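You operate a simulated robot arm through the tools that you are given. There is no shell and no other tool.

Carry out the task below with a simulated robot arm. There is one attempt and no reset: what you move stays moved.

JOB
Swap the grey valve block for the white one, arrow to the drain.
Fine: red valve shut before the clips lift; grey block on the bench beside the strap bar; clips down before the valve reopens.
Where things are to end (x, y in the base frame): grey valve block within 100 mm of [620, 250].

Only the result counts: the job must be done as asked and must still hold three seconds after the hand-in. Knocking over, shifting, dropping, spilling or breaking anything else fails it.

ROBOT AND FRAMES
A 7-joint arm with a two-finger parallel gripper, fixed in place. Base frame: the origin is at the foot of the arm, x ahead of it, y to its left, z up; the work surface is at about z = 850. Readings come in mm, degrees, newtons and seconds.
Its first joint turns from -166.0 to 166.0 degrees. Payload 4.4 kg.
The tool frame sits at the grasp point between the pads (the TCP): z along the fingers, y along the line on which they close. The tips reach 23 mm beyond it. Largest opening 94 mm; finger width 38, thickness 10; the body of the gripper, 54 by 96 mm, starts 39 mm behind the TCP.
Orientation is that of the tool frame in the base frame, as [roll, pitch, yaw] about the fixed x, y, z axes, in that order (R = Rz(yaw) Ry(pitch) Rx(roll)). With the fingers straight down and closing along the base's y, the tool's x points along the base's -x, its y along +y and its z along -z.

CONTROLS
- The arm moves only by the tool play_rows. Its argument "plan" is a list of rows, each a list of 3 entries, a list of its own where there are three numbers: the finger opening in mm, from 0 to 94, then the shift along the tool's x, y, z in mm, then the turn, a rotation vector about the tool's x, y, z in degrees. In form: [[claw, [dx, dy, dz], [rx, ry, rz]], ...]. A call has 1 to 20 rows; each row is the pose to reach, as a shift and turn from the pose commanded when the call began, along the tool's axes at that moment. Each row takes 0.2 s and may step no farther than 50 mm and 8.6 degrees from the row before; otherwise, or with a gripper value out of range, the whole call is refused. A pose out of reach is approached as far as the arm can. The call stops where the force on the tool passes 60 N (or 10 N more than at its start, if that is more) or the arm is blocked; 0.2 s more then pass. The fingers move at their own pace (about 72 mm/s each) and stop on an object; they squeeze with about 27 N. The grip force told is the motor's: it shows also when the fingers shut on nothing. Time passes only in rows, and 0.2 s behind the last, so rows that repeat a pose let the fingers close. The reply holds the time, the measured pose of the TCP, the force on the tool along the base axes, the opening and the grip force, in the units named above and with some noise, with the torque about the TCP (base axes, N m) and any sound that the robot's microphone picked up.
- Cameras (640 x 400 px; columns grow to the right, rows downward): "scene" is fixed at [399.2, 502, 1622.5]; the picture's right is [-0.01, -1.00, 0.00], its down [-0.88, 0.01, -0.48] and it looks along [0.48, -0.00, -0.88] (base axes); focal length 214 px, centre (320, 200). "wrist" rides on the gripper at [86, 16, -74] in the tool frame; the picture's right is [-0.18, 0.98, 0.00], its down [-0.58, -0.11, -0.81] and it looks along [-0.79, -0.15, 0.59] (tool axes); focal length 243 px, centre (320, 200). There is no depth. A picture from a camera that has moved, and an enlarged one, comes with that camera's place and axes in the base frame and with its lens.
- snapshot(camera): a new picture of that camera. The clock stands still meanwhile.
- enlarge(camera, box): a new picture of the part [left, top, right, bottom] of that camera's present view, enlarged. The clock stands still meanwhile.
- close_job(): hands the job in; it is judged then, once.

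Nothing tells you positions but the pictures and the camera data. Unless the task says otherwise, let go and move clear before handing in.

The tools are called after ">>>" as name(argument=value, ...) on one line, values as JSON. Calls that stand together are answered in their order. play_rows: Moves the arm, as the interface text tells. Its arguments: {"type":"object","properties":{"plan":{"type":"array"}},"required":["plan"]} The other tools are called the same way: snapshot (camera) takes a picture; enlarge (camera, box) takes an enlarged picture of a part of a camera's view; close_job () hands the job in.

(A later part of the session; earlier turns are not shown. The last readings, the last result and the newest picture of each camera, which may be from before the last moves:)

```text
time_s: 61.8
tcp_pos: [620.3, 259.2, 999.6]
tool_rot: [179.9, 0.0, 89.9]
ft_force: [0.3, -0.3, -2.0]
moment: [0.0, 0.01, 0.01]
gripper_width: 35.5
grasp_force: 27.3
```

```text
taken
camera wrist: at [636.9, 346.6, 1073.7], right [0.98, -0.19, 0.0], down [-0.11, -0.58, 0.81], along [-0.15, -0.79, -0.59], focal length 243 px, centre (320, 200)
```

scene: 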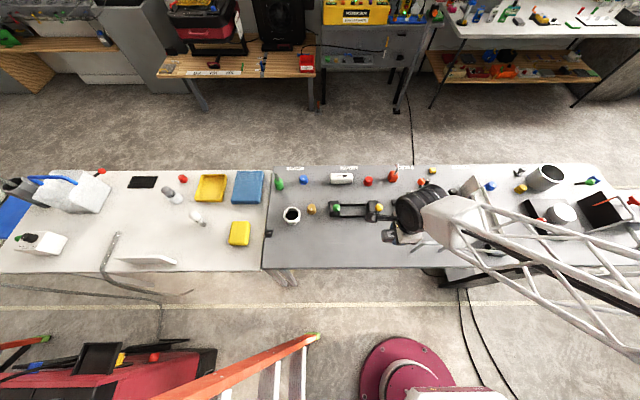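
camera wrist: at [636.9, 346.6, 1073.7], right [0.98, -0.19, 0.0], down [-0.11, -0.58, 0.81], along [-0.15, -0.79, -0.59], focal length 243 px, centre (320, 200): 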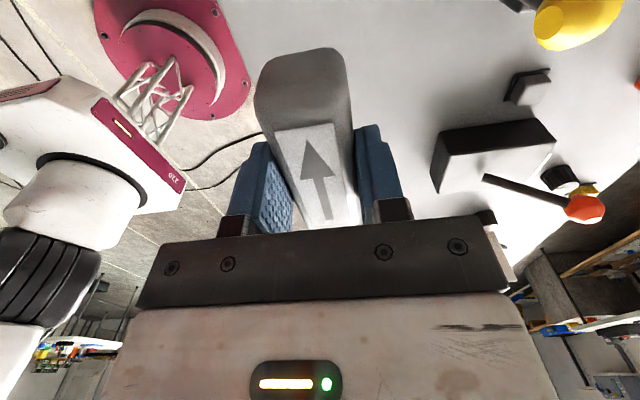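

The block is over the target spot and the bench is clear beneath it. I'll lower it, then settle it in tiny steps.

>>> play_rows(plan=[[0, [0, 0, 10], [0, 0, 0]], [0, [0, 0, 28], [0, 0, 0]], [0, [0, 0, 48], [0, 0, 0]], [0, [0, 0, 68], [0, 0, 0]], [0, [0, 0, 86], [0, 0, 0]], [0, [0, 0, 98], [0, 0, 0]], [0, [0, 0, 105], [0, 0, 0]], [0, [0, 0, 109], [0, 0, 0]], [0, [0, 0, 109], [0, 0, 0]]])

>>> snapshot(camera="wrist")

>>> enlarge(camera="scene", box=[340, 200, 460, 275])

```text
time_s: 63.8
tcp_pos: [621.4, 259.0, 890.1]
tool_rot: [179.9, -0.1, 89.9]
ft_force: [-0.5, -0.1, -0.2]
moment: [-0.02, -0.01, -0.01]
gripper_width: 35.8
grasp_force: 27.0
```

```text
taken
camera wrist: at [637.5, 347.0, 964.1], right [0.98, -0.19, 0.0], down [-0.11, -0.58, 0.81], along [-0.15, -0.79, -0.59], focal length 243 px, centre (320, 200)
```

wrist: 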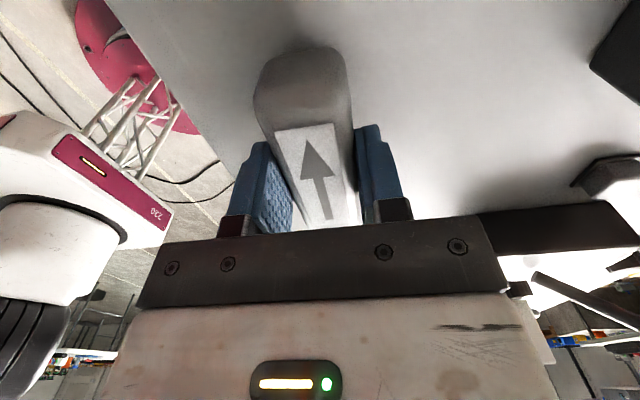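

```text
5.33 times, centred on (400, 238) of scene
camera zoom: at [399.2, 502.0, 1622.5], right [-0.01, -1.0, 0.0], down [-0.88, 0.01, -0.48], along [0.48, 0.0, -0.88], focal length 1144 px, centre (-107, 0)
```

zoom: 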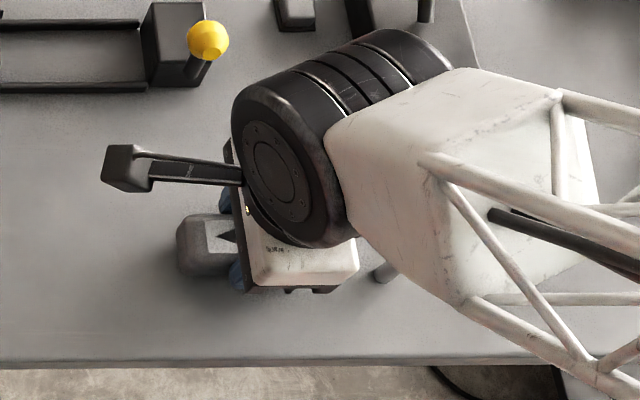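

>>> play_rows(plan=[[0, [0, 0, 1], [0, 0, 0]], [0, [0, 0, 2], [0, 0, 0]], [0, [0, 0, 3], [0, 0, 0]]])

>>> play_rows(plan=[[0, [0, 0, 1], [0, 0, 0]], [0, [0, 0, 2], [0, 0, 0]]])

```text
time_s: 64.6
tcp_pos: [619.0, 259.1, 886.1]
tool_rot: [179.8, 0.1, 89.9]
ft_force: [0.5, 0.0, -0.8]
moment: [-0.01, 0.01, -0.02]
gripper_width: 35.2
grasp_force: 26.7
```

```text
time_s: 65.2
tcp_pos: [620.3, 259.3, 885.3]
tool_rot: [179.9, 0.1, 89.8]
ft_force: [0.3, -0.3, -0.1]
moment: [-0.04, 0.0, -0.01]
gripper_width: 35.5
grasp_force: 26.9
```

>>> play_rows(plan=[[0, [0, 0, 1], [0, 0, 0]], [0, [0, 0, 2], [0, 0, 0]]])

>>> play_rows(plan=[[0, [0, 0, 1], [0, 0, 0]], [0, [0, 0, 2], [0, 0, 0]]])

```text
time_s: 65.8
tcp_pos: [620.3, 258.5, 885.3]
tool_rot: [179.7, 0.1, 89.9]
ft_force: [-3.1, -5.4, 23.0]
moment: [-0.07, 0.12, -0.01]
gripper_width: 35.6
grasp_force: 27.7
```

```text
time_s: 66.4
tcp_pos: [621.1, 259.6, 882.1]
tool_rot: [179.9, 0.0, 89.9]
ft_force: [5.9, 1.8, 22.7]
moment: [0.01, -0.08, 0.0]
gripper_width: 35.7
grasp_force: 27.4
```

The block is resting on the bench (contact force 23 N). I'll open the fingers and rise.

>>> play_rows(plan=[[10, [0, 0, -1.5], [0, 0, 0]], [40, [0, 0, -1.5], [0, 0, 0]], [60, [0, 0, -1.5], [0, 0, 0]], [60, [0, 0, -1.5], [0, 0, 0]], [60, [0, 0, -20], [0, 0, 0]], [60, [0, 0, -60], [0, 0, 0]], [60, [0, 0, -105], [0, 0, 0]], [60, [0, 0, -120], [0, 0, 0]]])

>>> snapshot(camera="wrist")

>>> enlarge(camera="scene", box=[320, 160, 460, 275])

```text
time_s: 68.2
tcp_pos: [620.5, 259.6, 1001.7]
tool_rot: [179.8, 0.0, 89.9]
ft_force: [-0.4, 0.3, 0.2]
moment: [-0.01, 0.01, 0.03]
gripper_width: 60.0
grasp_force: 0.0
```

```text
taken
camera wrist: at [637.0, 346.4, 1075.6], right [0.98, -0.19, 0.0], down [-0.11, -0.58, 0.81], along [-0.15, -0.79, -0.59], focal length 243 px, centre (320, 200)
```

wrist: 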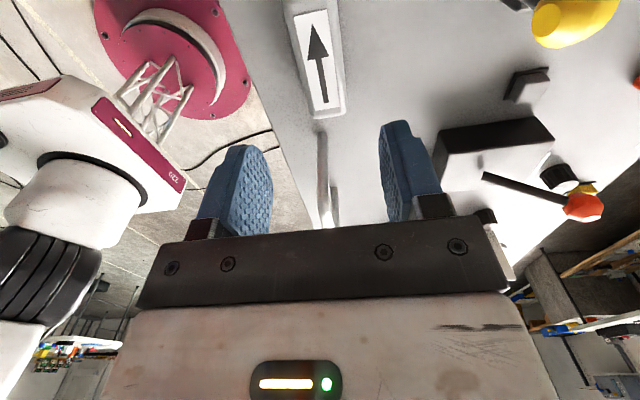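

```text
3.48 times, centred on (390, 218) of scene
camera zoom: at [399.2, 502.0, 1622.5], right [-0.01, -1.0, 0.0], down [-0.88, 0.01, -0.48], along [0.48, 0.0, -0.88], focal length 746 px, centre (76, 139)
```

zoom: 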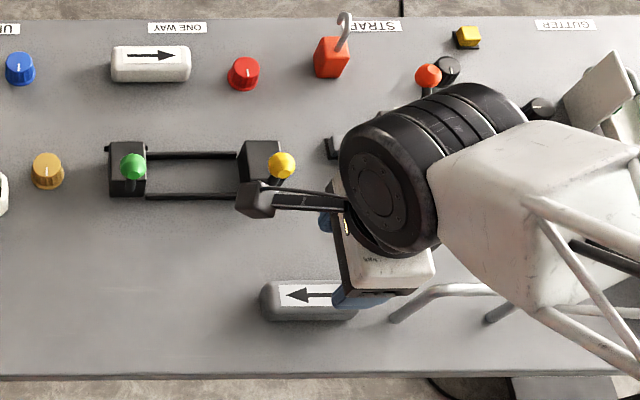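

The grey block now sits at about (620, 259). The white block is at about (914, 407), roughly 1000 mm out, so I'll tilt the tool 20° towards +y to reach it. I'll move over it first and check the pose.

>>> play_rows(plan=[[60, [10, 20, -20], [0, 0, 0]], [60, [30, 58, -20], [0, 0, 0]], [60, [52, 98, -20], [0, 0, 0]], [60, [74, 138, -20], [0, 0, 0]], [60, [96, 178, -20], [0, 0, 0]], [60, [115, 215, -20], [0, 0, 0]], [60, [125, 240, -20], [0, 6, 0]], [60, [130, 255, -20], [0, 13, 0]], [60, [134, 270, -15], [0, 20, 0]], [60, [138, 285, -5], [0, 20, 0]], [60, [138, 293, 0], [0, 20, 0]], [60, [138, 293, 0], [0, 20, 0]]])

>>> snapshot(camera="wrist")

>>> enlarge(camera="scene", box=[300, 140, 440, 240])

```text
time_s: 70.8
tcp_pos: [913.1, 397.2, 1002.0]
tool_rot: [179.9, -20.1, 89.9]
ft_force: [0.3, -0.6, 0.7]
moment: [0.01, -0.01, -0.03]
gripper_width: 60.0
grasp_force: 0.0
```

```text
taken
camera wrist: at [930.5, 453.3, 1101.5], right [0.98, -0.17, -0.06], down [-0.11, -0.82, 0.56], along [-0.15, -0.54, -0.83], focal length 243 px, centre (320, 200)
```

wrist: 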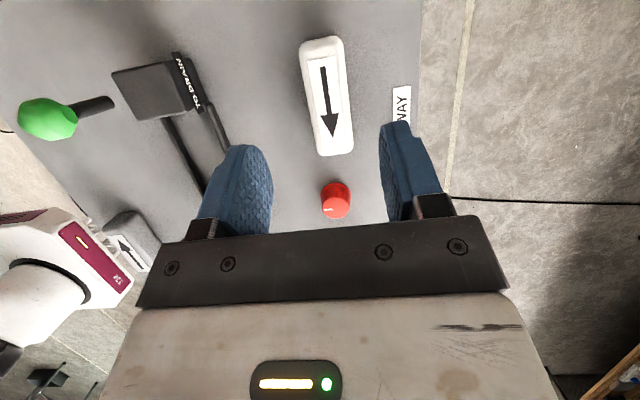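

```text
4.00 times, centred on (370, 190) of scene
camera zoom: at [399.2, 502.0, 1622.5], right [-0.01, -1.0, 0.0], down [-0.88, 0.01, -0.48], along [0.48, 0.0, -0.88], focal length 858 px, centre (120, 240)
```

zoom: 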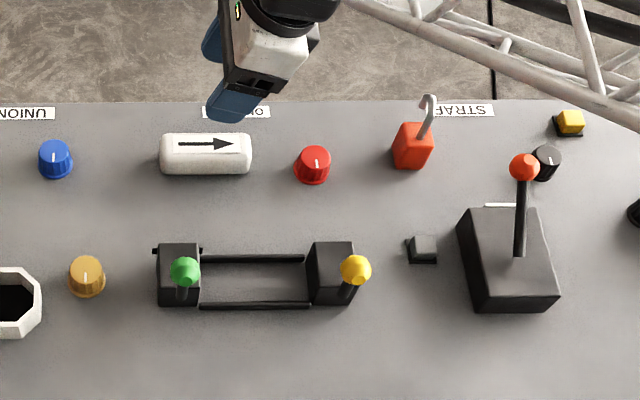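

>>> enlarge(camera="wrist", box=[270, 25, 390, 170])

```text
2.76 times, centred on (330, 98) of wrist
camera zoom: at [930.5, 453.3, 1101.5], right [0.98, -0.17, -0.06], down [-0.11, -0.82, 0.56], along [-0.15, -0.54, -0.83], focal length 669 px, centre (292, 483)
```

zoom: 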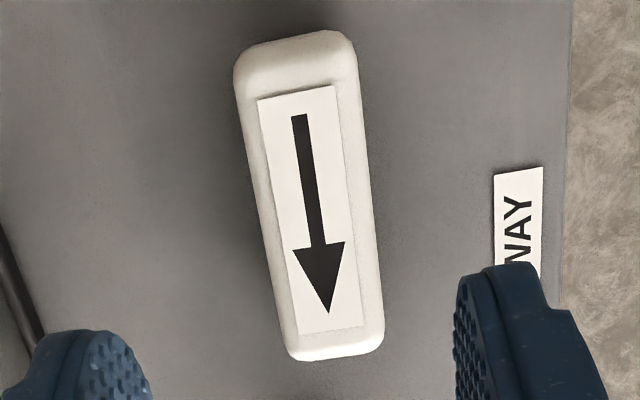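

The tilted pose is reachable, and the white block is centred at about (916, 406.5), aligned with y. I'll descend vertically around it.

>>> play_rows(plan=[[60, [-5.6, 3, 29.9], [0, 0, 0]], [60, [-15.8, 3, 58.1], [0, 0, 0]], [60, [-22.6, 3, 76.9], [0, 0, 0]], [60, [-29.5, 3, 95.7], [0, 0, 0]], [60, [-33, 3, 105.1], [0, 0, 0]], [60, [-35.7, 3, 112.6], [0, 0, 0]], [60, [-35.7, 3, 112.6], [0, 0, 0]]])

>>> snapshot(camera="wrist")

>>> enlarge(camera="scene", box=[300, 140, 440, 240])

```text
time_s: 72.4
tcp_pos: [917.1, 401.8, 882.8]
tool_rot: [179.9, -19.9, 89.9]
ft_force: [-0.2, 0.4, 0.0]
moment: [0.03, -0.02, -0.03]
gripper_width: 60.3
grasp_force: 0.1
```

```text
taken
camera wrist: at [934.1, 458.7, 983.1], right [0.98, -0.18, -0.06], down [-0.11, -0.82, 0.56], along [-0.15, -0.54, -0.83], focal length 243 px, centre (320, 200)
```

wrist: 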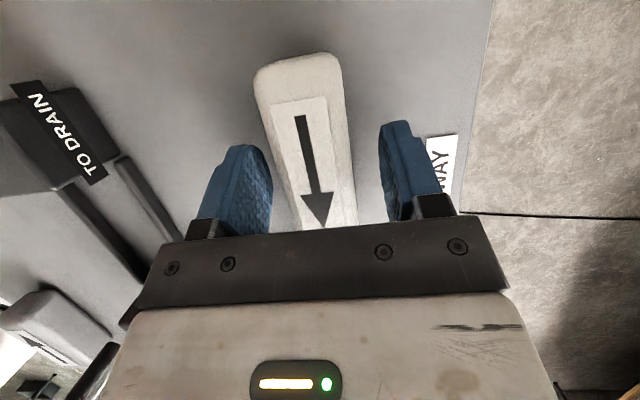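

```text
4.00 times, centred on (370, 190) of scene
camera zoom: at [399.2, 502.0, 1622.5], right [-0.01, -1.0, 0.0], down [-0.88, 0.01, -0.48], along [0.48, 0.0, -0.88], focal length 858 px, centre (120, 240)
```

zoom: 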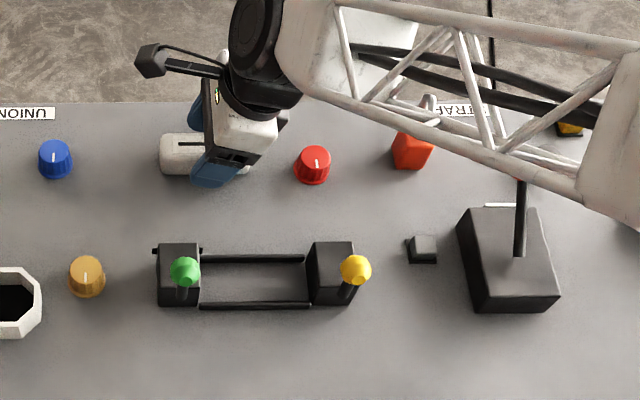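

>>> play_rows(plan=[[45, [0, 0, 0], [0, 0, 0]], [30, [0, 0, 0], [0, 0, 0]], [0, [0, 0, 0], [0, 0, 0]], [0, [0, 0, 0], [0, 0, 0]], [0, [0, 0, 0], [0, 0, 0]]])

>>> play_rows(plan=[[0, [0.7, 0, -1.9], [0, 0, 0]], [0, [1.7, 0, -4.7], [0, 0, 0]], [0, [2.7, 0, -7.5], [0, 0, 0]], [0, [3.4, 0, -9.4], [0, 0, 0]]])

>>> snapshot(camera="wrist")

```text
time_s: 73.6
tcp_pos: [917.1, 401.9, 884.1]
tool_rot: [179.9, -20.0, 90.0]
ft_force: [0.2, -0.6, 0.6]
moment: [0.06, 0.07, -0.01]
gripper_width: 35.8
grasp_force: 26.9
```

```text
time_s: 74.6
tcp_pos: [916.4, 401.8, 893.3]
tool_rot: [179.9, -20.1, 89.9]
ft_force: [-0.2, 0.7, 0.4]
moment: [-0.02, -0.04, 0.01]
gripper_width: 35.4
grasp_force: 27.1
```

```text
taken
camera wrist: at [933.4, 458.4, 993.3], right [0.98, -0.17, -0.06], down [-0.11, -0.82, 0.56], along [-0.15, -0.54, -0.83], focal length 243 px, centre (320, 200)
```

wrist: 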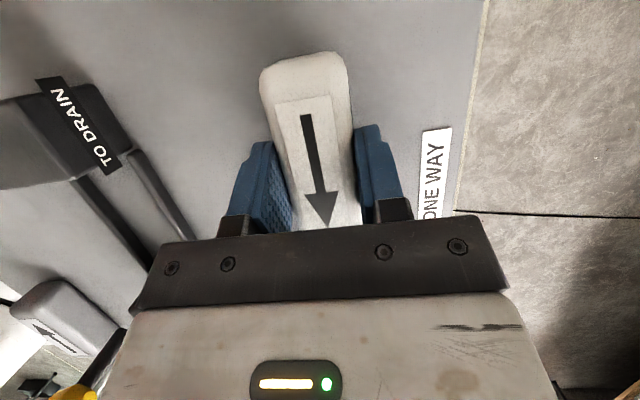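

The white block rises with the fingers. I'll lift it well clear and carry it level to a free spot near (650, 430), so I can regrip it vertically and turn it around.

>>> play_rows(plan=[[0, [2, 0, -5.6], [0, 0, 0]], [0, [5.1, 0, -14.1], [0, 0, 0]], [0, [9.2, 0, -25.4], [0, 0, 0]], [0, [14.4, 0, -39.5], [0, 0, 0]], [0, [20.5, 0, -56.4], [0, 0, 0]], [0, [27.4, 0, -75.2], [0, 0, 0]], [0, [34.2, 0, -94], [0, 0, 0]], [0, [41, 0, -112.8], [0, 0, 0]], [0, [45.1, 0, -124], [0, 0, 0]], [0, [46.9, 0, -128.8], [0, 0, 0]], [0, [46.9, 0, -128.8], [0, 0, 0]]])

>>> play_rows(plan=[[0, [0.5, -6, 0.2], [0, 0, 0]], [0, [1.5, -16, 0.6], [0, 0, 0]], [0, [3, -32, 1.2], [0, 0, 0]], [0, [5, -52, 1.9], [0, 0, 0]], [0, [7.5, -74, 2.7], [0, 0, 0]], [0, [10, -98, 3.6], [0, 0, 0]], [0, [12.5, -122, 4.5], [0, 0, 0]], [0, [15, -146, 5.4], [0, 0, 0]], [0, [17.5, -170, 6.3], [0, 0, 0]], [0, [20, -194, 7.2], [0, 0, 0]], [0, [22, -216, 8], [0, 0, 0]], [0, [24, -236, 8.7], [0, 0, 0]], [0, [25.5, -252, 9.2], [0, 0, 0]], [0, [26.3, -262, 9.6], [0, 0, 0]], [0, [26.3, -266, 9.6], [0, 0, 0]], [0, [26.3, -266, 9.6], [0, 0, 0]]])

>>> snapshot(camera="wrist")

>>> enlarge(camera="scene", box=[270, 160, 430, 275])

```text
time_s: 77.0
tcp_pos: [916.5, 402.1, 1029.8]
tool_rot: [179.9, -20.1, 89.9]
ft_force: [0.0, 0.0, -0.2]
moment: [0.0, -0.01, 0.03]
gripper_width: 35.6
grasp_force: 27.4
```

```text
time_s: 80.4
tcp_pos: [649.0, 429.7, 1028.3]
tool_rot: [179.9, -20.0, 89.8]
ft_force: [0.7, 0.5, -1.0]
moment: [0.05, 0.01, 0.01]
gripper_width: 35.2
grasp_force: 27.1
```

```text
taken
camera wrist: at [667.0, 487.1, 1129.5], right [0.98, -0.17, -0.06], down [-0.11, -0.82, 0.56], along [-0.15, -0.54, -0.83], focal length 243 px, centre (320, 200)
```

wrist: 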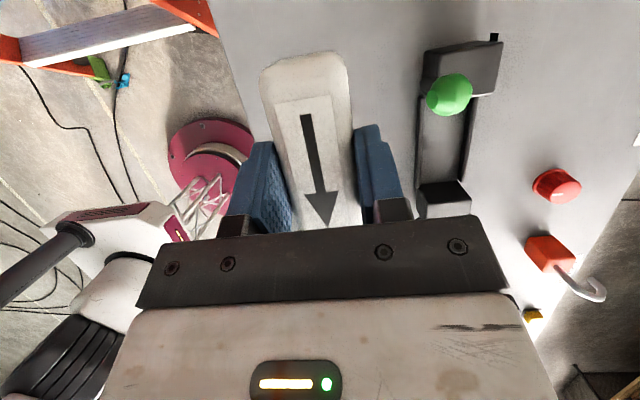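

```text
3.48 times, centred on (350, 218) of scene
camera zoom: at [399.2, 502.0, 1622.5], right [-0.01, -1.0, 0.0], down [-0.88, 0.01, -0.48], along [0.48, 0.0, -0.88], focal length 746 px, centre (216, 139)
```

zoom: 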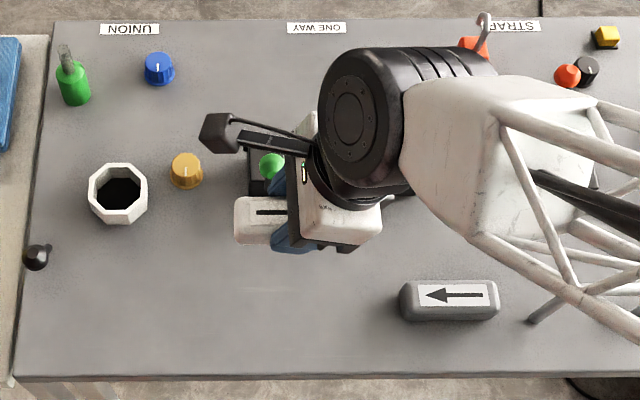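

The block is held steadily. I'll lower it to the bench here, finishing with small steps until it touches.

>>> play_rows(plan=[[0, [-3.4, 0, 9.4], [0, 0, 0]], [0, [-9.6, 0, 26.3], [0, 0, 0]], [0, [-16.4, 0, 45.1], [0, 0, 0]], [0, [-23.9, 0, 65.8], [0, 0, 0]], [0, [-31.5, 0, 86.5], [0, 0, 0]], [0, [-38.3, 0, 105.3], [0, 0, 0]], [0, [-43.4, 0, 119.4], [0, 0, 0]], [0, [-46.5, 0, 127.8], [0, 0, 0]], [0, [-47.9, 0, 131.6], [0, 0, 0]], [0, [-47.9, 0, 131.6], [0, 0, 0]]])

>>> play_rows(plan=[[0, [-0.5, 0, 1.4], [0, 0, 0]], [0, [-0.7, 0, 1.9], [0, 0, 0]]])

>>> play_rows(plan=[[0, [-0.5, 0, 1.4], [0, 0, 0]], [0, [-0.7, 0, 1.9], [0, 0, 0]]])

```text
time_s: 82.6
tcp_pos: [650.0, 430.6, 890.0]
tool_rot: [179.9, -20.1, 89.9]
ft_force: [0.1, 0.3, -1.2]
moment: [0.0, -0.02, 0.02]
gripper_width: 35.5
grasp_force: 27.0
```

```text
time_s: 83.2
tcp_pos: [650.2, 430.2, 886.9]
tool_rot: [179.9, -20.0, 90.0]
ft_force: [-0.2, -0.3, -0.2]
moment: [-0.03, -0.01, -0.03]
gripper_width: 35.4
grasp_force: 27.0
```

```text
time_s: 83.8
tcp_pos: [650.6, 430.7, 886.4]
tool_rot: [179.9, -20.1, 90.0]
ft_force: [-0.1, 0.2, -0.4]
moment: [-0.02, 0.0, 0.02]
gripper_width: 35.5
grasp_force: 27.5
```

>>> play_rows(plan=[[0, [-0.35, 0, 0.95], [0, 0, 0]], [0, [-0.5, 0, 1.4], [0, 0, 0]]])

>>> play_rows(plan=[[0, [-0.35, 0, 0.95], [0, 0, 0]], [0, [-0.5, 0, 1.4], [0, 0, 0]]])

```text
time_s: 84.4
tcp_pos: [649.8, 429.6, 884.2]
tool_rot: [179.9, -19.9, 89.9]
ft_force: [0.4, 1.1, -0.5]
moment: [-0.01, 0.0, 0.0]
gripper_width: 35.6
grasp_force: 26.8
```

```text
time_s: 85.0
tcp_pos: [650.3, 430.3, 883.4]
tool_rot: [179.9, -20.0, 89.8]
ft_force: [-0.3, -2.1, 8.0]
moment: [-0.08, 0.13, 0.06]
gripper_width: 35.4
grasp_force: 27.1
```

It has touched down (8 N). I'll open, rise straight up, and bring the tool back to vertical.

>>> play_rows(plan=[[15, [0, 0, 0], [0, 0, 0]], [40, [0, 0, 0], [0, 0, 0]], [60, [0, 0, 0], [0, 0, 0]], [60, [0, 0, 0], [0, 0, 0]], [60, [6.8, 0, -18.8], [0, 0, 0]], [60, [20.5, 0, -56.4], [0, 0, 0]], [60, [37.6, 0, -103.4], [0, 0, 0]], [60, [44.5, 0, -122.2], [0, -7, 0]], [60, [44.5, 0, -122.2], [0, -14, 0]], [60, [44.5, 0, -122.2], [0, -20, 0]], [60, [44.5, 0, -122.2], [0, -20, 0]]])

>>> snapshot(camera="wrist")

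>>> enlarge(camera="scene", box=[270, 160, 430, 275])

```text
time_s: 87.4
tcp_pos: [651.5, 429.7, 1013.8]
tool_rot: [179.9, 0.0, 90.0]
ft_force: [-0.8, -0.2, 0.8]
moment: [0.03, 0.02, 0.0]
gripper_width: 60.2
grasp_force: 0.0
```

```text
taken
camera wrist: at [667.8, 517.7, 1088.1], right [0.98, -0.19, 0.0], down [-0.11, -0.58, 0.81], along [-0.15, -0.79, -0.59], focal length 243 px, centre (320, 200)
```

wrist: 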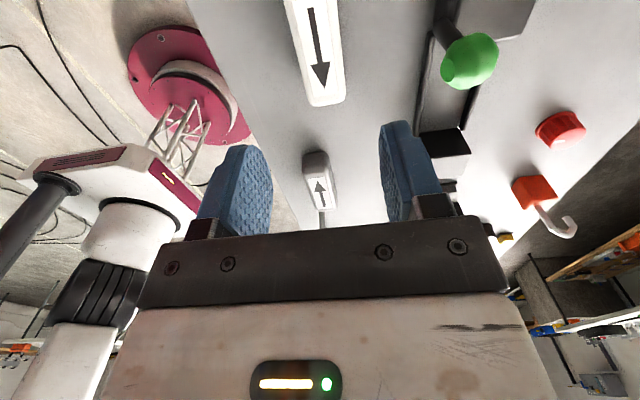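

```text
3.48 times, centred on (350, 218) of scene
camera zoom: at [399.2, 502.0, 1622.5], right [-0.01, -1.0, 0.0], down [-0.88, 0.01, -0.48], along [0.48, 0.0, -0.88], focal length 746 px, centre (216, 139)
```

zoom: 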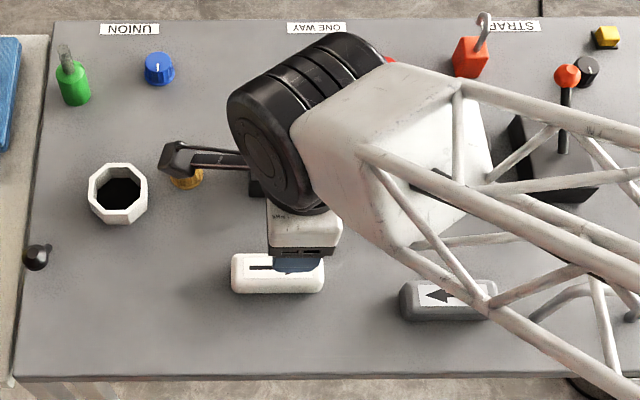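

The white block rests at about (650, 434). I'll turn the empty gripper 180° to yaw −90 so that the later placing turn reverses the arrow.

>>> play_rows(plan=[[60, [0, 0, 0], [0, 0, -8.5]], [60, [1, 0, 0], [0, 0, -17]], [60, [2, 0, 0], [0, 0, -25.5]], [60, [3, 0, 0], [0, 0, -34]], [60, [4, 0, 0], [0, 0, -42.5]], [60, [5, 0, 0], [0, 0, -51]], [60, [5, 0, 0], [0, 0, -59.5]], [60, [5, 0, 0], [0, 0, -68]], [60, [5, 0, 0], [0, 0, -76.5]], [60, [5, 0, 0], [0, 0, -85]], [60, [5, 0, 0], [0, 0, -93.5]], [60, [5, 0, 0], [0, 0, -102]], [60, [5, 0, 0], [0, 0, -110.5]], [60, [5, 0, 0], [0, 0, -119]], [60, [5, 0, 0], [0, 0, -127.5]], [60, [5, 0, 0], [0, 0, -136]], [60, [5, 0, 0], [0, 0, -144.5]], [60, [5, 0, 0], [0, 0, -153]], [60, [5, 0, 0], [0, 0, -161.5]], [60, [5, 0, 0], [0, 0, -170]]])

>>> play_rows(plan=[[60, [0, 0, 0], [0, 0, -5]], [60, [0, 0, 0], [0, 0, -10]], [60, [0, 0, 0], [0, 0, -10]]])

>>> snapshot(camera="wrist")

>>> enlarge(camera="wrist", box=[250, 0, 390, 110])

```text
time_s: 91.6
tcp_pos: [650.3, 436.5, 1013.2]
tool_rot: [-179.9, 0.0, -100.0]
ft_force: [0.4, 0.2, 0.5]
moment: [-0.01, 0.02, -0.01]
gripper_width: 60.2
grasp_force: 0.0
```

```text
time_s: 92.4
tcp_pos: [650.2, 435.7, 1013.6]
tool_rot: [-179.8, 0.0, -90.2]
ft_force: [-0.7, 0.0, -0.3]
moment: [-0.03, 0.02, 0.0]
gripper_width: 59.8
grasp_force: 0.0
```

```text
taken
camera wrist: at [634.8, 350.1, 1087.7], right [-0.98, 0.19, 0.0], down [0.11, 0.58, 0.81], along [0.15, 0.79, -0.59], focal length 243 px, centre (320, 200)
```

wrist: 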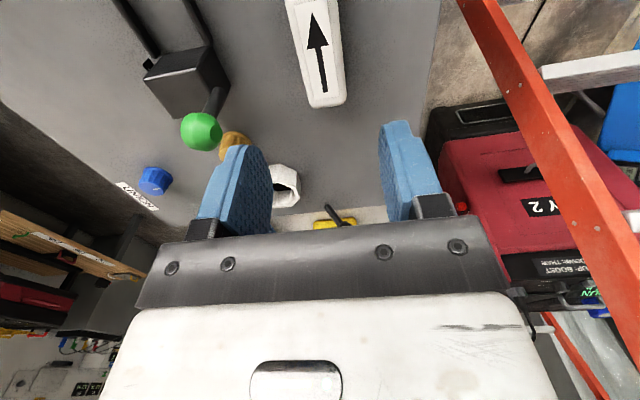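

```text
3.64 times, centred on (320, 55) of wrist
camera zoom: at [634.8, 350.1, 1087.7], right [-0.98, 0.19, 0.0], down [0.11, 0.58, 0.81], along [0.15, 0.79, -0.59], focal length 882 px, centre (320, 727)
```

zoom: 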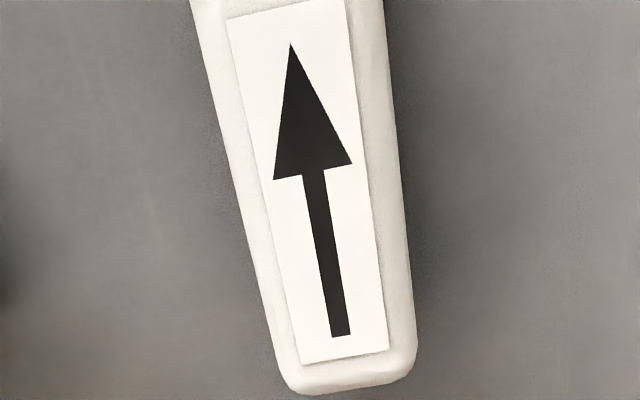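

The block is centred at (650.5, 436) and the tool is right over it. I'll lower to about z 886, the same depth that must later clear the cradle rails, and grip.

>>> play_rows(plan=[[60, [0, 0, 40], [0, 0, 0]], [60, [0, 0, 80], [0, 0, 0]], [60, [0, 0, 110], [0, 0, 0]], [60, [0, 0, 124], [0, 0, 0]], [60, [0, 0, 127.5], [0, 0, 0]], [60, [0, 0, 127.5], [0, 0, 0]]])

>>> play_rows(plan=[[45, [0, 0, 0], [0, 0, 0]], [30, [0, 0, 0], [0, 0, 0]], [0, [0, 0, 0], [0, 0, 0]], [0, [0, 0, 0], [0, 0, 0]], [0, [0, 0, 0], [0, 0, 0]]])

>>> snapshot(camera="wrist")

```text
time_s: 93.8
tcp_pos: [649.9, 435.2, 886.0]
tool_rot: [-179.9, 0.0, -90.1]
ft_force: [-0.4, -0.4, 0.6]
moment: [0.01, 0.02, 0.01]
gripper_width: 60.1
grasp_force: 0.0
```

```text
time_s: 95.0
tcp_pos: [651.7, 434.4, 885.7]
tool_rot: [-179.9, -0.1, -90.1]
ft_force: [0.0, -0.8, -0.3]
moment: [0.02, 0.04, -0.01]
gripper_width: 35.4
grasp_force: 26.8
```

```text
taken
camera wrist: at [635.0, 349.9, 960.3], right [-0.98, 0.19, 0.0], down [0.11, 0.58, 0.81], along [0.15, 0.79, -0.59], focal length 243 px, centre (320, 200)
```

wrist: 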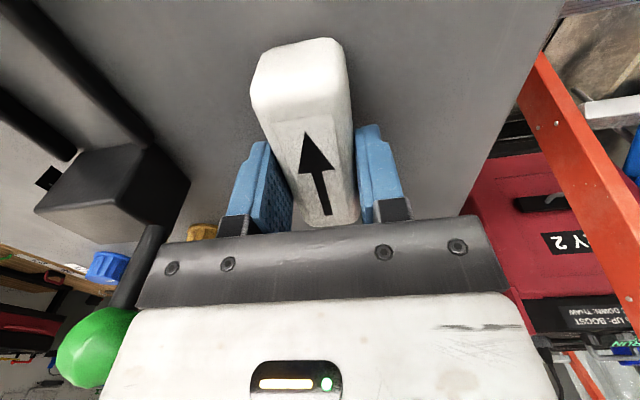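

>>> play_rows(plan=[[0, [0, 0, -2], [0, 0, 0]], [0, [0, 0, -5], [0, 0, 0]], [0, [0, 0, -9], [0, 0, 0]], [0, [0, 0, -13], [0, 0, 0]]])

>>> snapshot(camera="wrist")

```text
time_s: 96.0
tcp_pos: [651.8, 435.2, 898.4]
tool_rot: [-179.8, 0.0, -90.1]
ft_force: [0.5, 0.4, -1.5]
moment: [-0.02, 0.02, 0.01]
gripper_width: 35.6
grasp_force: 27.0
```

```text
taken
camera wrist: at [634.9, 349.9, 973.0], right [-0.98, 0.19, 0.0], down [0.11, 0.58, 0.81], along [0.15, 0.79, -0.59], focal length 243 px, centre (320, 200)
```

wrist: 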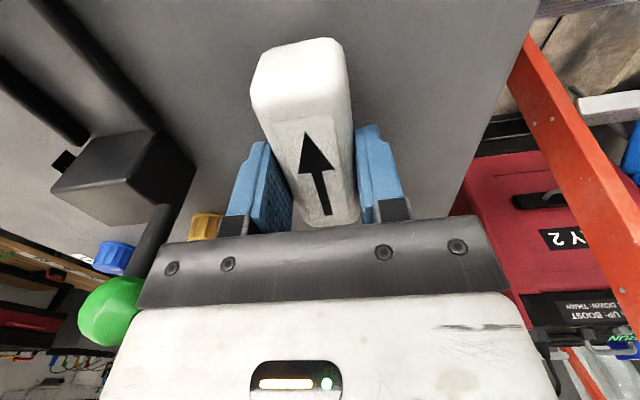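

Held well. I'll lift to clear the levers, turn 180° so the arrow points to +y, and bring the block over the cradle.

>>> play_rows(plan=[[0, [0, 0, -8], [0, 0, 0]], [0, [0, 0, -20], [0, 0, 0]], [0, [0, 0, -36], [0, 0, 0]], [0, [0, 0, -54], [0, 0, 0]], [0, [0, 0, -72], [0, 0, 0]], [0, [0, 0, -90], [0, 0, 0]], [0, [0, 0, -108], [0, 0, 0]], [0, [0, 0, -122], [0, 0, 0]], [0, [0, 0, -130], [0, 0, 0]], [0, [0, 0, -132], [0, 0, 0]]])

>>> play_rows(plan=[[0, [0, 0, 0], [0, 0, 5]], [0, [0, 0, 0], [0, 0, 12]], [0, [0, 0, 0], [0, 0, 20]], [0, [0, 0, 0], [0, 0, 28]], [0, [0, 0, 0], [0, 0, 36.5]], [0, [4, -7, 0], [0, 0, 45]], [0, [8, -14, 0], [0, 0, 53.5]], [0, [13, -22, 0], [0, 0, 62]], [0, [18, -31, 0], [0, 0, 70.5]], [0, [23, -40, 0], [0, 0, 79]], [0, [28, -49, 0], [0, 0, 87.5]], [0, [33, -58, 0], [0, 0, 96]], [0, [38, -67, 0], [0, 0, 104.5]], [0, [43, -76, 0], [0, 0, 113]], [0, [48, -85, 0], [0, 0, 121.5]], [0, [53, -94, 0], [0, 0, 130]], [0, [58, -102, 0], [0, 0, 138.5]], [0, [63, -110, 0], [0, 0, 147]], [0, [66, -116, 0], [0, 0, 155.5]], [0, [68.5, -119.5, 0], [0, 0, 163]]])

>>> play_rows(plan=[[0, [0, 0, 0], [0, 0, 7]], [0, [0, 0, 0], [0, 0, 13]], [0, [0, 0, 0], [0, 0, 17]], [0, [0, 0, 0], [0, 0, 17]]])

>>> snapshot(camera="wrist")

>>> enlarge(camera="scene", box=[300, 150, 420, 240])

```text
time_s: 98.2
tcp_pos: [650.7, 435.0, 1031.1]
tool_rot: [-179.9, 0.0, -90.1]
ft_force: [1.3, 0.2, -0.4]
moment: [-0.01, -0.02, -0.02]
gripper_width: 35.5
grasp_force: 27.0
```

```text
time_s: 102.4
tcp_pos: [770.1, 366.8, 1031.0]
tool_rot: [179.9, 0.0, 106.8]
ft_force: [-0.5, -0.1, 0.4]
moment: [-0.01, -0.01, 0.03]
gripper_width: 35.7
grasp_force: 27.2
```

```text
time_s: 103.4
tcp_pos: [770.2, 365.8, 1030.0]
tool_rot: [179.9, 0.0, 89.9]
ft_force: [-0.1, 0.0, -1.0]
moment: [-0.04, -0.01, 0.0]
gripper_width: 35.5
grasp_force: 27.4
```

```text
taken
camera wrist: at [786.9, 454.2, 1105.3], right [0.98, -0.19, 0.0], down [-0.11, -0.58, 0.81], along [-0.15, -0.79, -0.59], focal length 243 px, centre (320, 200)
```

wrist: 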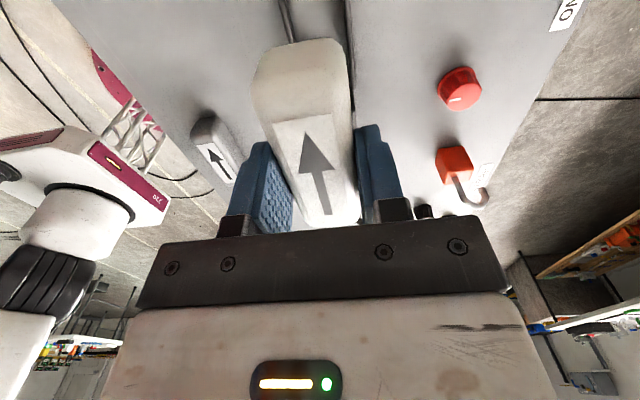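

```text
4.44 times, centred on (360, 195) of scene
camera zoom: at [399.2, 502.0, 1622.5], right [-0.01, -1.0, 0.0], down [-0.88, 0.01, -0.48], along [0.48, 0.0, -0.88], focal length 953 px, centre (142, 222)
```

zoom: 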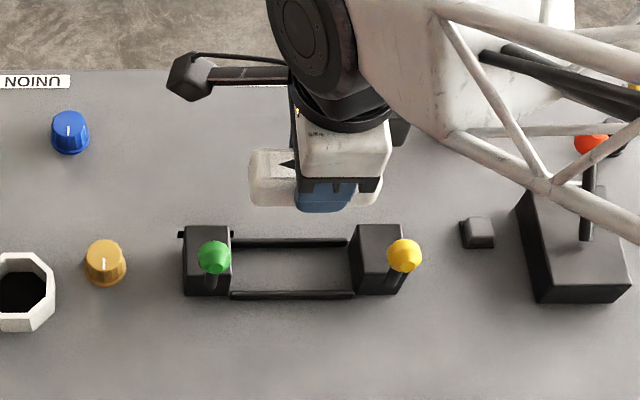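

The arrow now points to +y, towards the drain. I'll measure the block's offset in the grip precisely before lowering it between the posts.

>>> enlarge(camera="wrist", box=[240, 20, 400, 235])

>>> enlarge(camera="scene", box=[330, 195, 390, 235])

```text
1.86 times, centred on (320, 128) of wrist
camera zoom: at [786.9, 454.2, 1105.3], right [0.98, -0.19, 0.0], down [-0.11, -0.58, 0.81], along [-0.15, -0.79, -0.59], focal length 451 px, centre (320, 335)
```

zoom: 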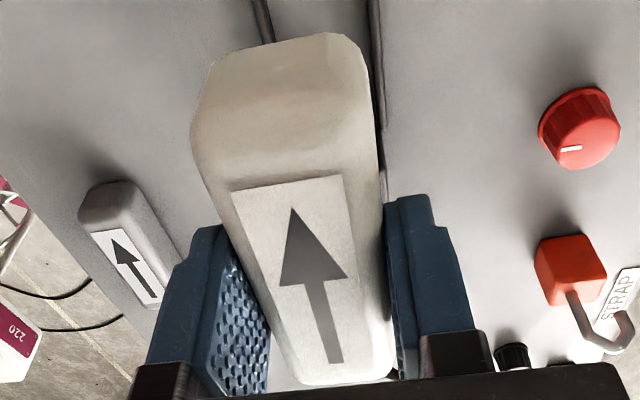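

```text
10.00 times, centred on (360, 215) of scene
camera zoom: at [399.2, 502.0, 1622.5], right [-0.01, -1.0, 0.0], down [-0.88, 0.01, -0.48], along [0.48, 0.0, -0.88], focal length 2145 px, centre (-80, 50)
```

zoom: 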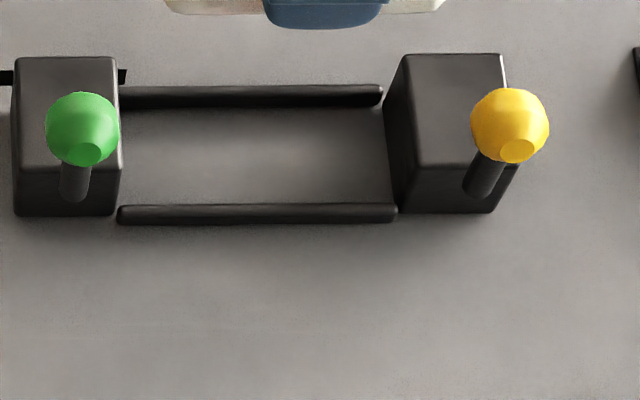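

The posts' inner faces are at about y 309 and 419 (centre about 365), while the block centre is now near (771, 369.5). I'll shift −4.5 mm in y and −1 mm in x, then lower it to just above the cradle.

>>> play_rows(plan=[[0, [-2, -0.5, 5], [0, 0, 0]], [0, [-4.5, -1, 15], [0, 0, 0]], [0, [-4.5, -1, 30], [0, 0, 0]], [0, [-4.5, -1, 48], [0, 0, 0]], [0, [-4.5, -1, 66], [0, 0, 0]], [0, [-4.5, -1, 80], [0, 0, 0]], [0, [-4.5, -1, 87], [0, 0, 0]], [0, [-4.5, -1, 87], [0, 0, 0]]])

>>> snapshot(camera="wrist")

>>> enlarge(camera="wrist", box=[200, 0, 420, 230])

>>> enlarge(camera="scene", box=[320, 175, 400, 230])

```text
time_s: 105.2
tcp_pos: [767.6, 363.4, 944.0]
tool_rot: [179.9, -0.1, 89.9]
ft_force: [0.0, 0.5, -0.9]
moment: [0.0, -0.04, 0.0]
gripper_width: 35.6
grasp_force: 26.6
```

```text
taken
camera wrist: at [785.7, 450.3, 1017.8], right [0.98, -0.19, 0.0], down [-0.11, -0.58, 0.81], along [-0.15, -0.79, -0.59], focal length 243 px, centre (320, 200)
```

wrist: 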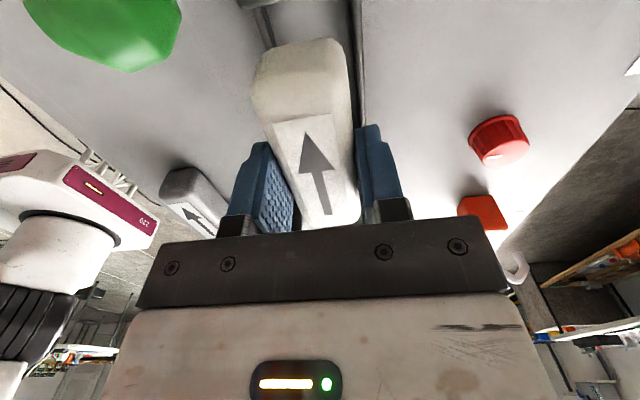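

```text
1.74 times, centred on (310, 115) of wrist
camera zoom: at [785.7, 450.3, 1017.8], right [0.98, -0.19, 0.0], down [-0.11, -0.58, 0.81], along [-0.15, -0.79, -0.59], focal length 422 px, centre (337, 348)
```

zoom: 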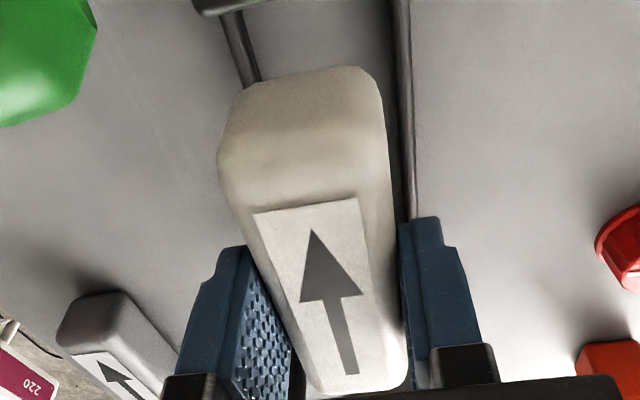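

```text
7.27 times, centred on (360, 202) of scene
camera zoom: at [399.2, 502.0, 1622.5], right [-0.01, -1.0, 0.0], down [-0.88, 0.01, -0.48], along [0.48, 0.0, -0.88], focal length 1560 px, centre (29, 182)
```

zoom: 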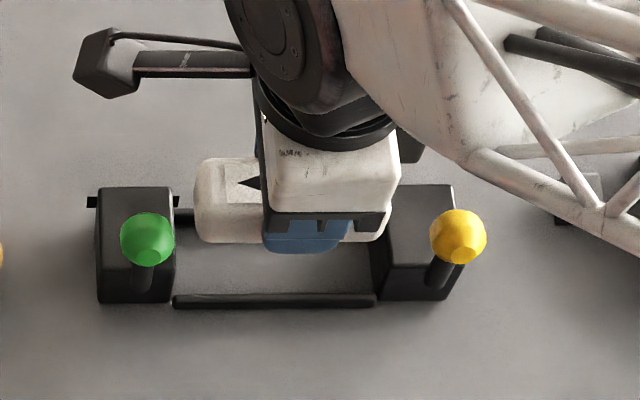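

The block is centred over the cradle to within a millimetre or two. I'll lower it in gently and watch the force.

>>> play_rows(plan=[[0, [-1, -0.5, 8], [0, 0, 0]], [0, [-1, -0.5, 18], [0, 0, 0]], [0, [-1, -0.5, 30], [0, 0, 0]], [0, [-1, -0.5, 40], [0, 0, 0]], [0, [-1, -0.5, 48], [0, 0, 0]], [0, [-1, -0.5, 53], [0, 0, 0]], [0, [-1, -0.5, 53], [0, 0, 0]]])

>>> play_rows(plan=[[0, [0, 0, 1], [0, 0, 0]], [0, [0, 0, 2], [0, 0, 0]]])

>>> snapshot(camera="wrist")

>>> enlarge(camera="scene", box=[320, 175, 400, 230])

```text
time_s: 106.8
tcp_pos: [767.9, 360.1, 890.5]
tool_rot: [179.9, 0.0, 89.9]
ft_force: [-0.1, -0.4, -0.7]
moment: [0.01, 0.0, 0.01]
gripper_width: 35.5
grasp_force: 26.7
```

```text
time_s: 107.4
tcp_pos: [768.0, 361.1, 888.7]
tool_rot: [179.8, 0.0, 89.9]
ft_force: [0.7, 0.0, -0.4]
moment: [-0.02, 0.0, 0.02]
gripper_width: 35.3
grasp_force: 26.8
```

```text
taken
camera wrist: at [785.3, 448.5, 963.2], right [0.98, -0.19, 0.0], down [-0.11, -0.58, 0.81], along [-0.15, -0.79, -0.59], focal length 243 px, centre (320, 200)
```

wrist: 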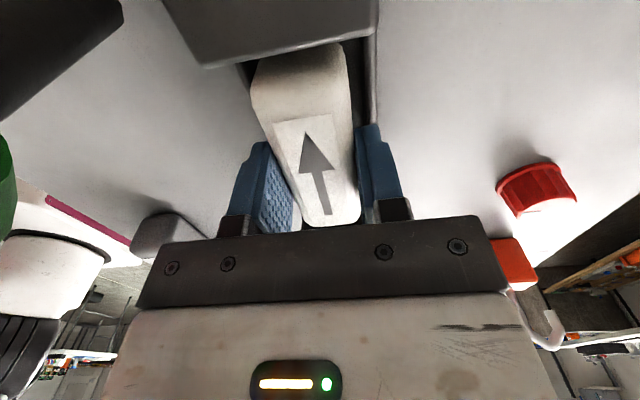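

```text
7.27 times, centred on (360, 202) of scene
camera zoom: at [399.2, 502.0, 1622.5], right [-0.01, -1.0, 0.0], down [-0.88, 0.01, -0.48], along [0.48, 0.0, -0.88], focal length 1560 px, centre (29, 182)
```

zoom: 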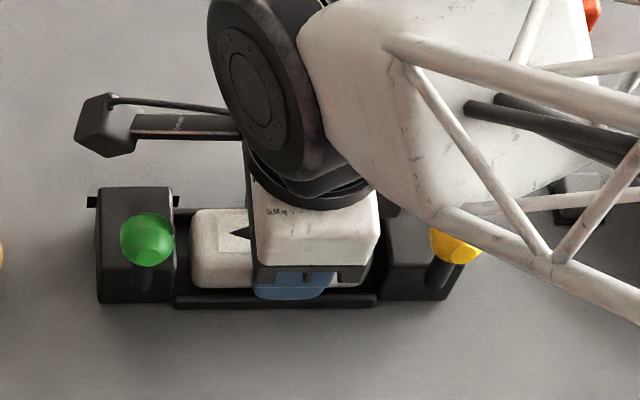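

>>> play_rows(plan=[[0, [0, 0, 1], [0, 0, 0]], [0, [0, 0, 2], [0, 0, 0]]])

>>> play_rows(plan=[[0, [0, 0, 0.7], [0, 0, 0]], [0, [0, 0, 1.3], [0, 0, 0]]])

```text
time_s: 108.0
tcp_pos: [768.7, 361.4, 886.0]
tool_rot: [179.9, -0.1, 90.0]
ft_force: [0.2, 0.5, -0.7]
moment: [0.02, 0.01, 0.01]
gripper_width: 35.3
grasp_force: 26.9
```

```text
time_s: 108.6
tcp_pos: [767.8, 360.8, 885.4]
tool_rot: [179.9, 0.0, 89.9]
ft_force: [-0.8, 0.8, 3.9]
moment: [0.12, 0.11, 0.04]
gripper_width: 35.4
grasp_force: 27.6
```

>>> play_rows(plan=[[0, [0, 0, 0.8], [0, 0, 0]], [0, [0, 0, 0.8], [0, 0, 0]]])

>>> play_rows(plan=[[10, [0, 0, -0.8], [0, 0, 0]], [38, [0, 0, -1.5], [0, 0, 0]], [46, [0, 0, -2.5], [0, 0, 0]], [54, [0, 0, -3], [0, 0, 0]], [54, [0, 0, -3], [0, 0, 0]], [56, [0, 0, -15], [0, 0, 0]], [60, [0, 0, -45], [0, 0, 0]], [60, [0, 0, -90], [0, 0, 0]], [60, [0, 0, -130], [0, 0, 0]], [60, [0, 0, -130], [0, 0, 0]]])

>>> snapshot(camera="wrist")

>>> enlarge(camera="scene", box=[320, 175, 400, 230])

```text
time_s: 109.2
tcp_pos: [767.3, 359.6, 885.8]
tool_rot: [179.7, 0.0, 89.9]
ft_force: [-0.6, -3.6, 15.3]
moment: [-0.09, 0.21, 0.03]
gripper_width: 35.5
grasp_force: 27.1
```

```text
time_s: 111.4
tcp_pos: [768.6, 361.7, 1014.0]
tool_rot: [179.8, -0.1, 89.9]
ft_force: [-0.3, 0.3, 0.4]
moment: [0.01, -0.01, 0.02]
gripper_width: 60.2
grasp_force: 0.0
```

```text
taken
camera wrist: at [785.6, 448.4, 1088.7], right [0.98, -0.19, 0.0], down [-0.11, -0.58, 0.81], along [-0.15, -0.79, -0.59], focal length 243 px, centre (320, 200)
```

wrist: 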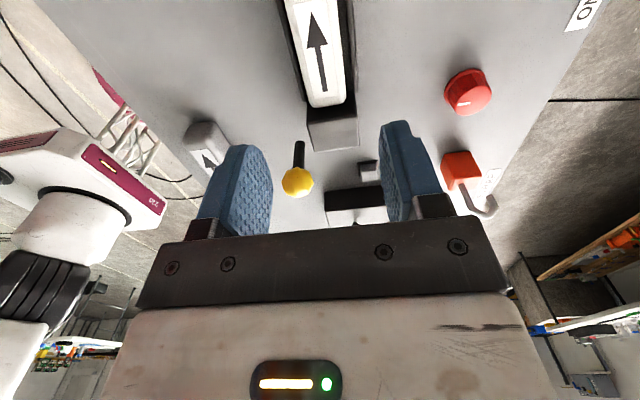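

```text
7.27 times, centred on (360, 202) of scene
camera zoom: at [399.2, 502.0, 1622.5], right [-0.01, -1.0, 0.0], down [-0.88, 0.01, -0.48], along [0.48, 0.0, -0.88], focal length 1560 px, centre (29, 182)
```

zoom: 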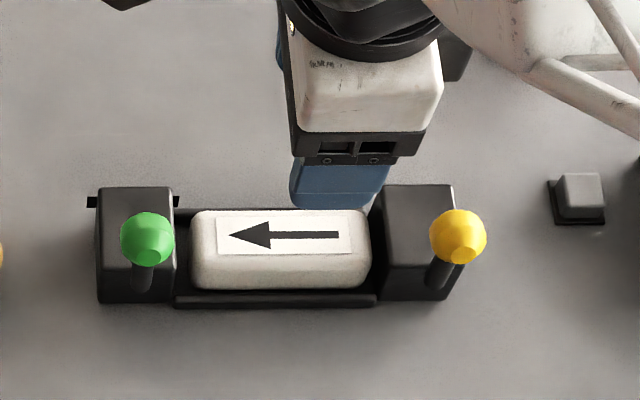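

The white block is in the cradle with the arrow to the drain. I'll measure how well centred it is compared with the grey block earlier.

>>> enlarge(camera="wrist", box=[270, 0, 370, 70])

>>> enlarge(camera="wrist", box=[280, 60, 370, 120])

>>> enlarge(camera="scene", box=[330, 195, 390, 235])

```text
5.71 times, centred on (320, 35) of wrist
camera zoom: at [785.6, 448.4, 1088.7], right [0.98, -0.19, 0.0], down [-0.11, -0.58, 0.81], along [-0.15, -0.79, -0.59], focal length 1386 px, centre (320, 1143)
```

zoom: 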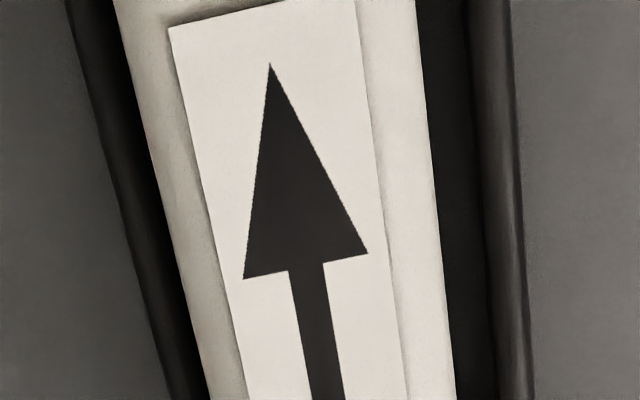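

```text
6.67 times, centred on (325, 90) of wrist
camera zoom: at [785.6, 448.4, 1088.7], right [0.98, -0.19, 0.0], down [-0.11, -0.58, 0.81], along [-0.15, -0.79, -0.59], focal length 1618 px, centre (287, 933)
```

zoom: 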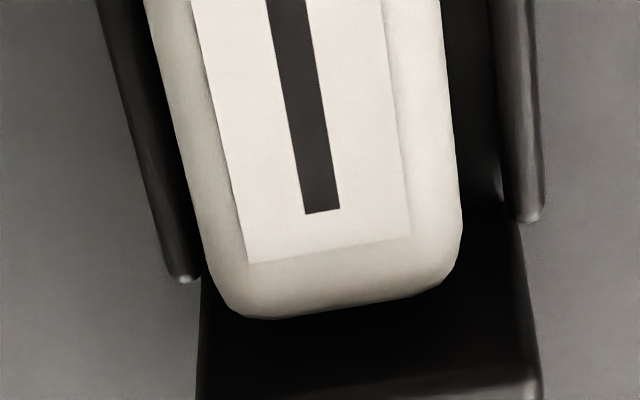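

```text
10.00 times, centred on (360, 215) of scene
camera zoom: at [399.2, 502.0, 1622.5], right [-0.01, -1.0, 0.0], down [-0.88, 0.01, -0.48], along [0.48, 0.0, -0.88], focal length 2145 px, centre (-80, 50)
```

zoom: 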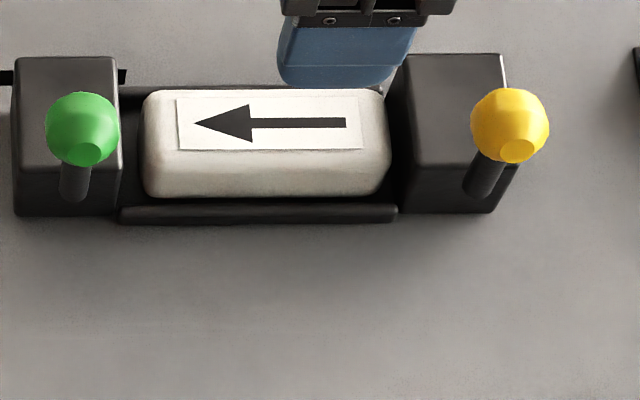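

The white block sits about 3 mm towards −y and 1.5 mm towards −x of where the grey one was. It's within the cradle's play, but I'll nudge it to centre by gripping lightly and sliding it on the cradle floor.

>>> play_rows(plan=[[58, [0, 2, 40], [0, 0, 0]], [58, [0, 2, 80], [0, 0, 0]], [56, [0, 2, 110], [0, 0, 0]], [54, [0, 2, 122], [0, 0, 0]], [54, [0, 2, 126], [0, 0, 0]], [54, [0, 2, 126], [0, 0, 0]]])

>>> play_rows(plan=[[42, [0, 0, 0], [0, 0, 0]], [30, [0, 0, 0], [0, 0, 0]], [0, [0, 0, 0], [0, 0, 0]], [0, [0, 0, 0], [0, 0, 0]]])

```text
time_s: 112.8
tcp_pos: [770.6, 359.8, 889.1]
tool_rot: [179.9, -0.1, 89.9]
ft_force: [0.0, 0.3, -0.4]
moment: [-0.02, -0.03, 0.01]
gripper_width: 54.0
grasp_force: 0.1
```

```text
time_s: 113.8
tcp_pos: [771.4, 360.2, 889.2]
tool_rot: [179.9, 0.0, 90.0]
ft_force: [0.9, -0.3, -0.1]
moment: [0.02, 0.03, -0.01]
gripper_width: 35.6
grasp_force: 27.5
```

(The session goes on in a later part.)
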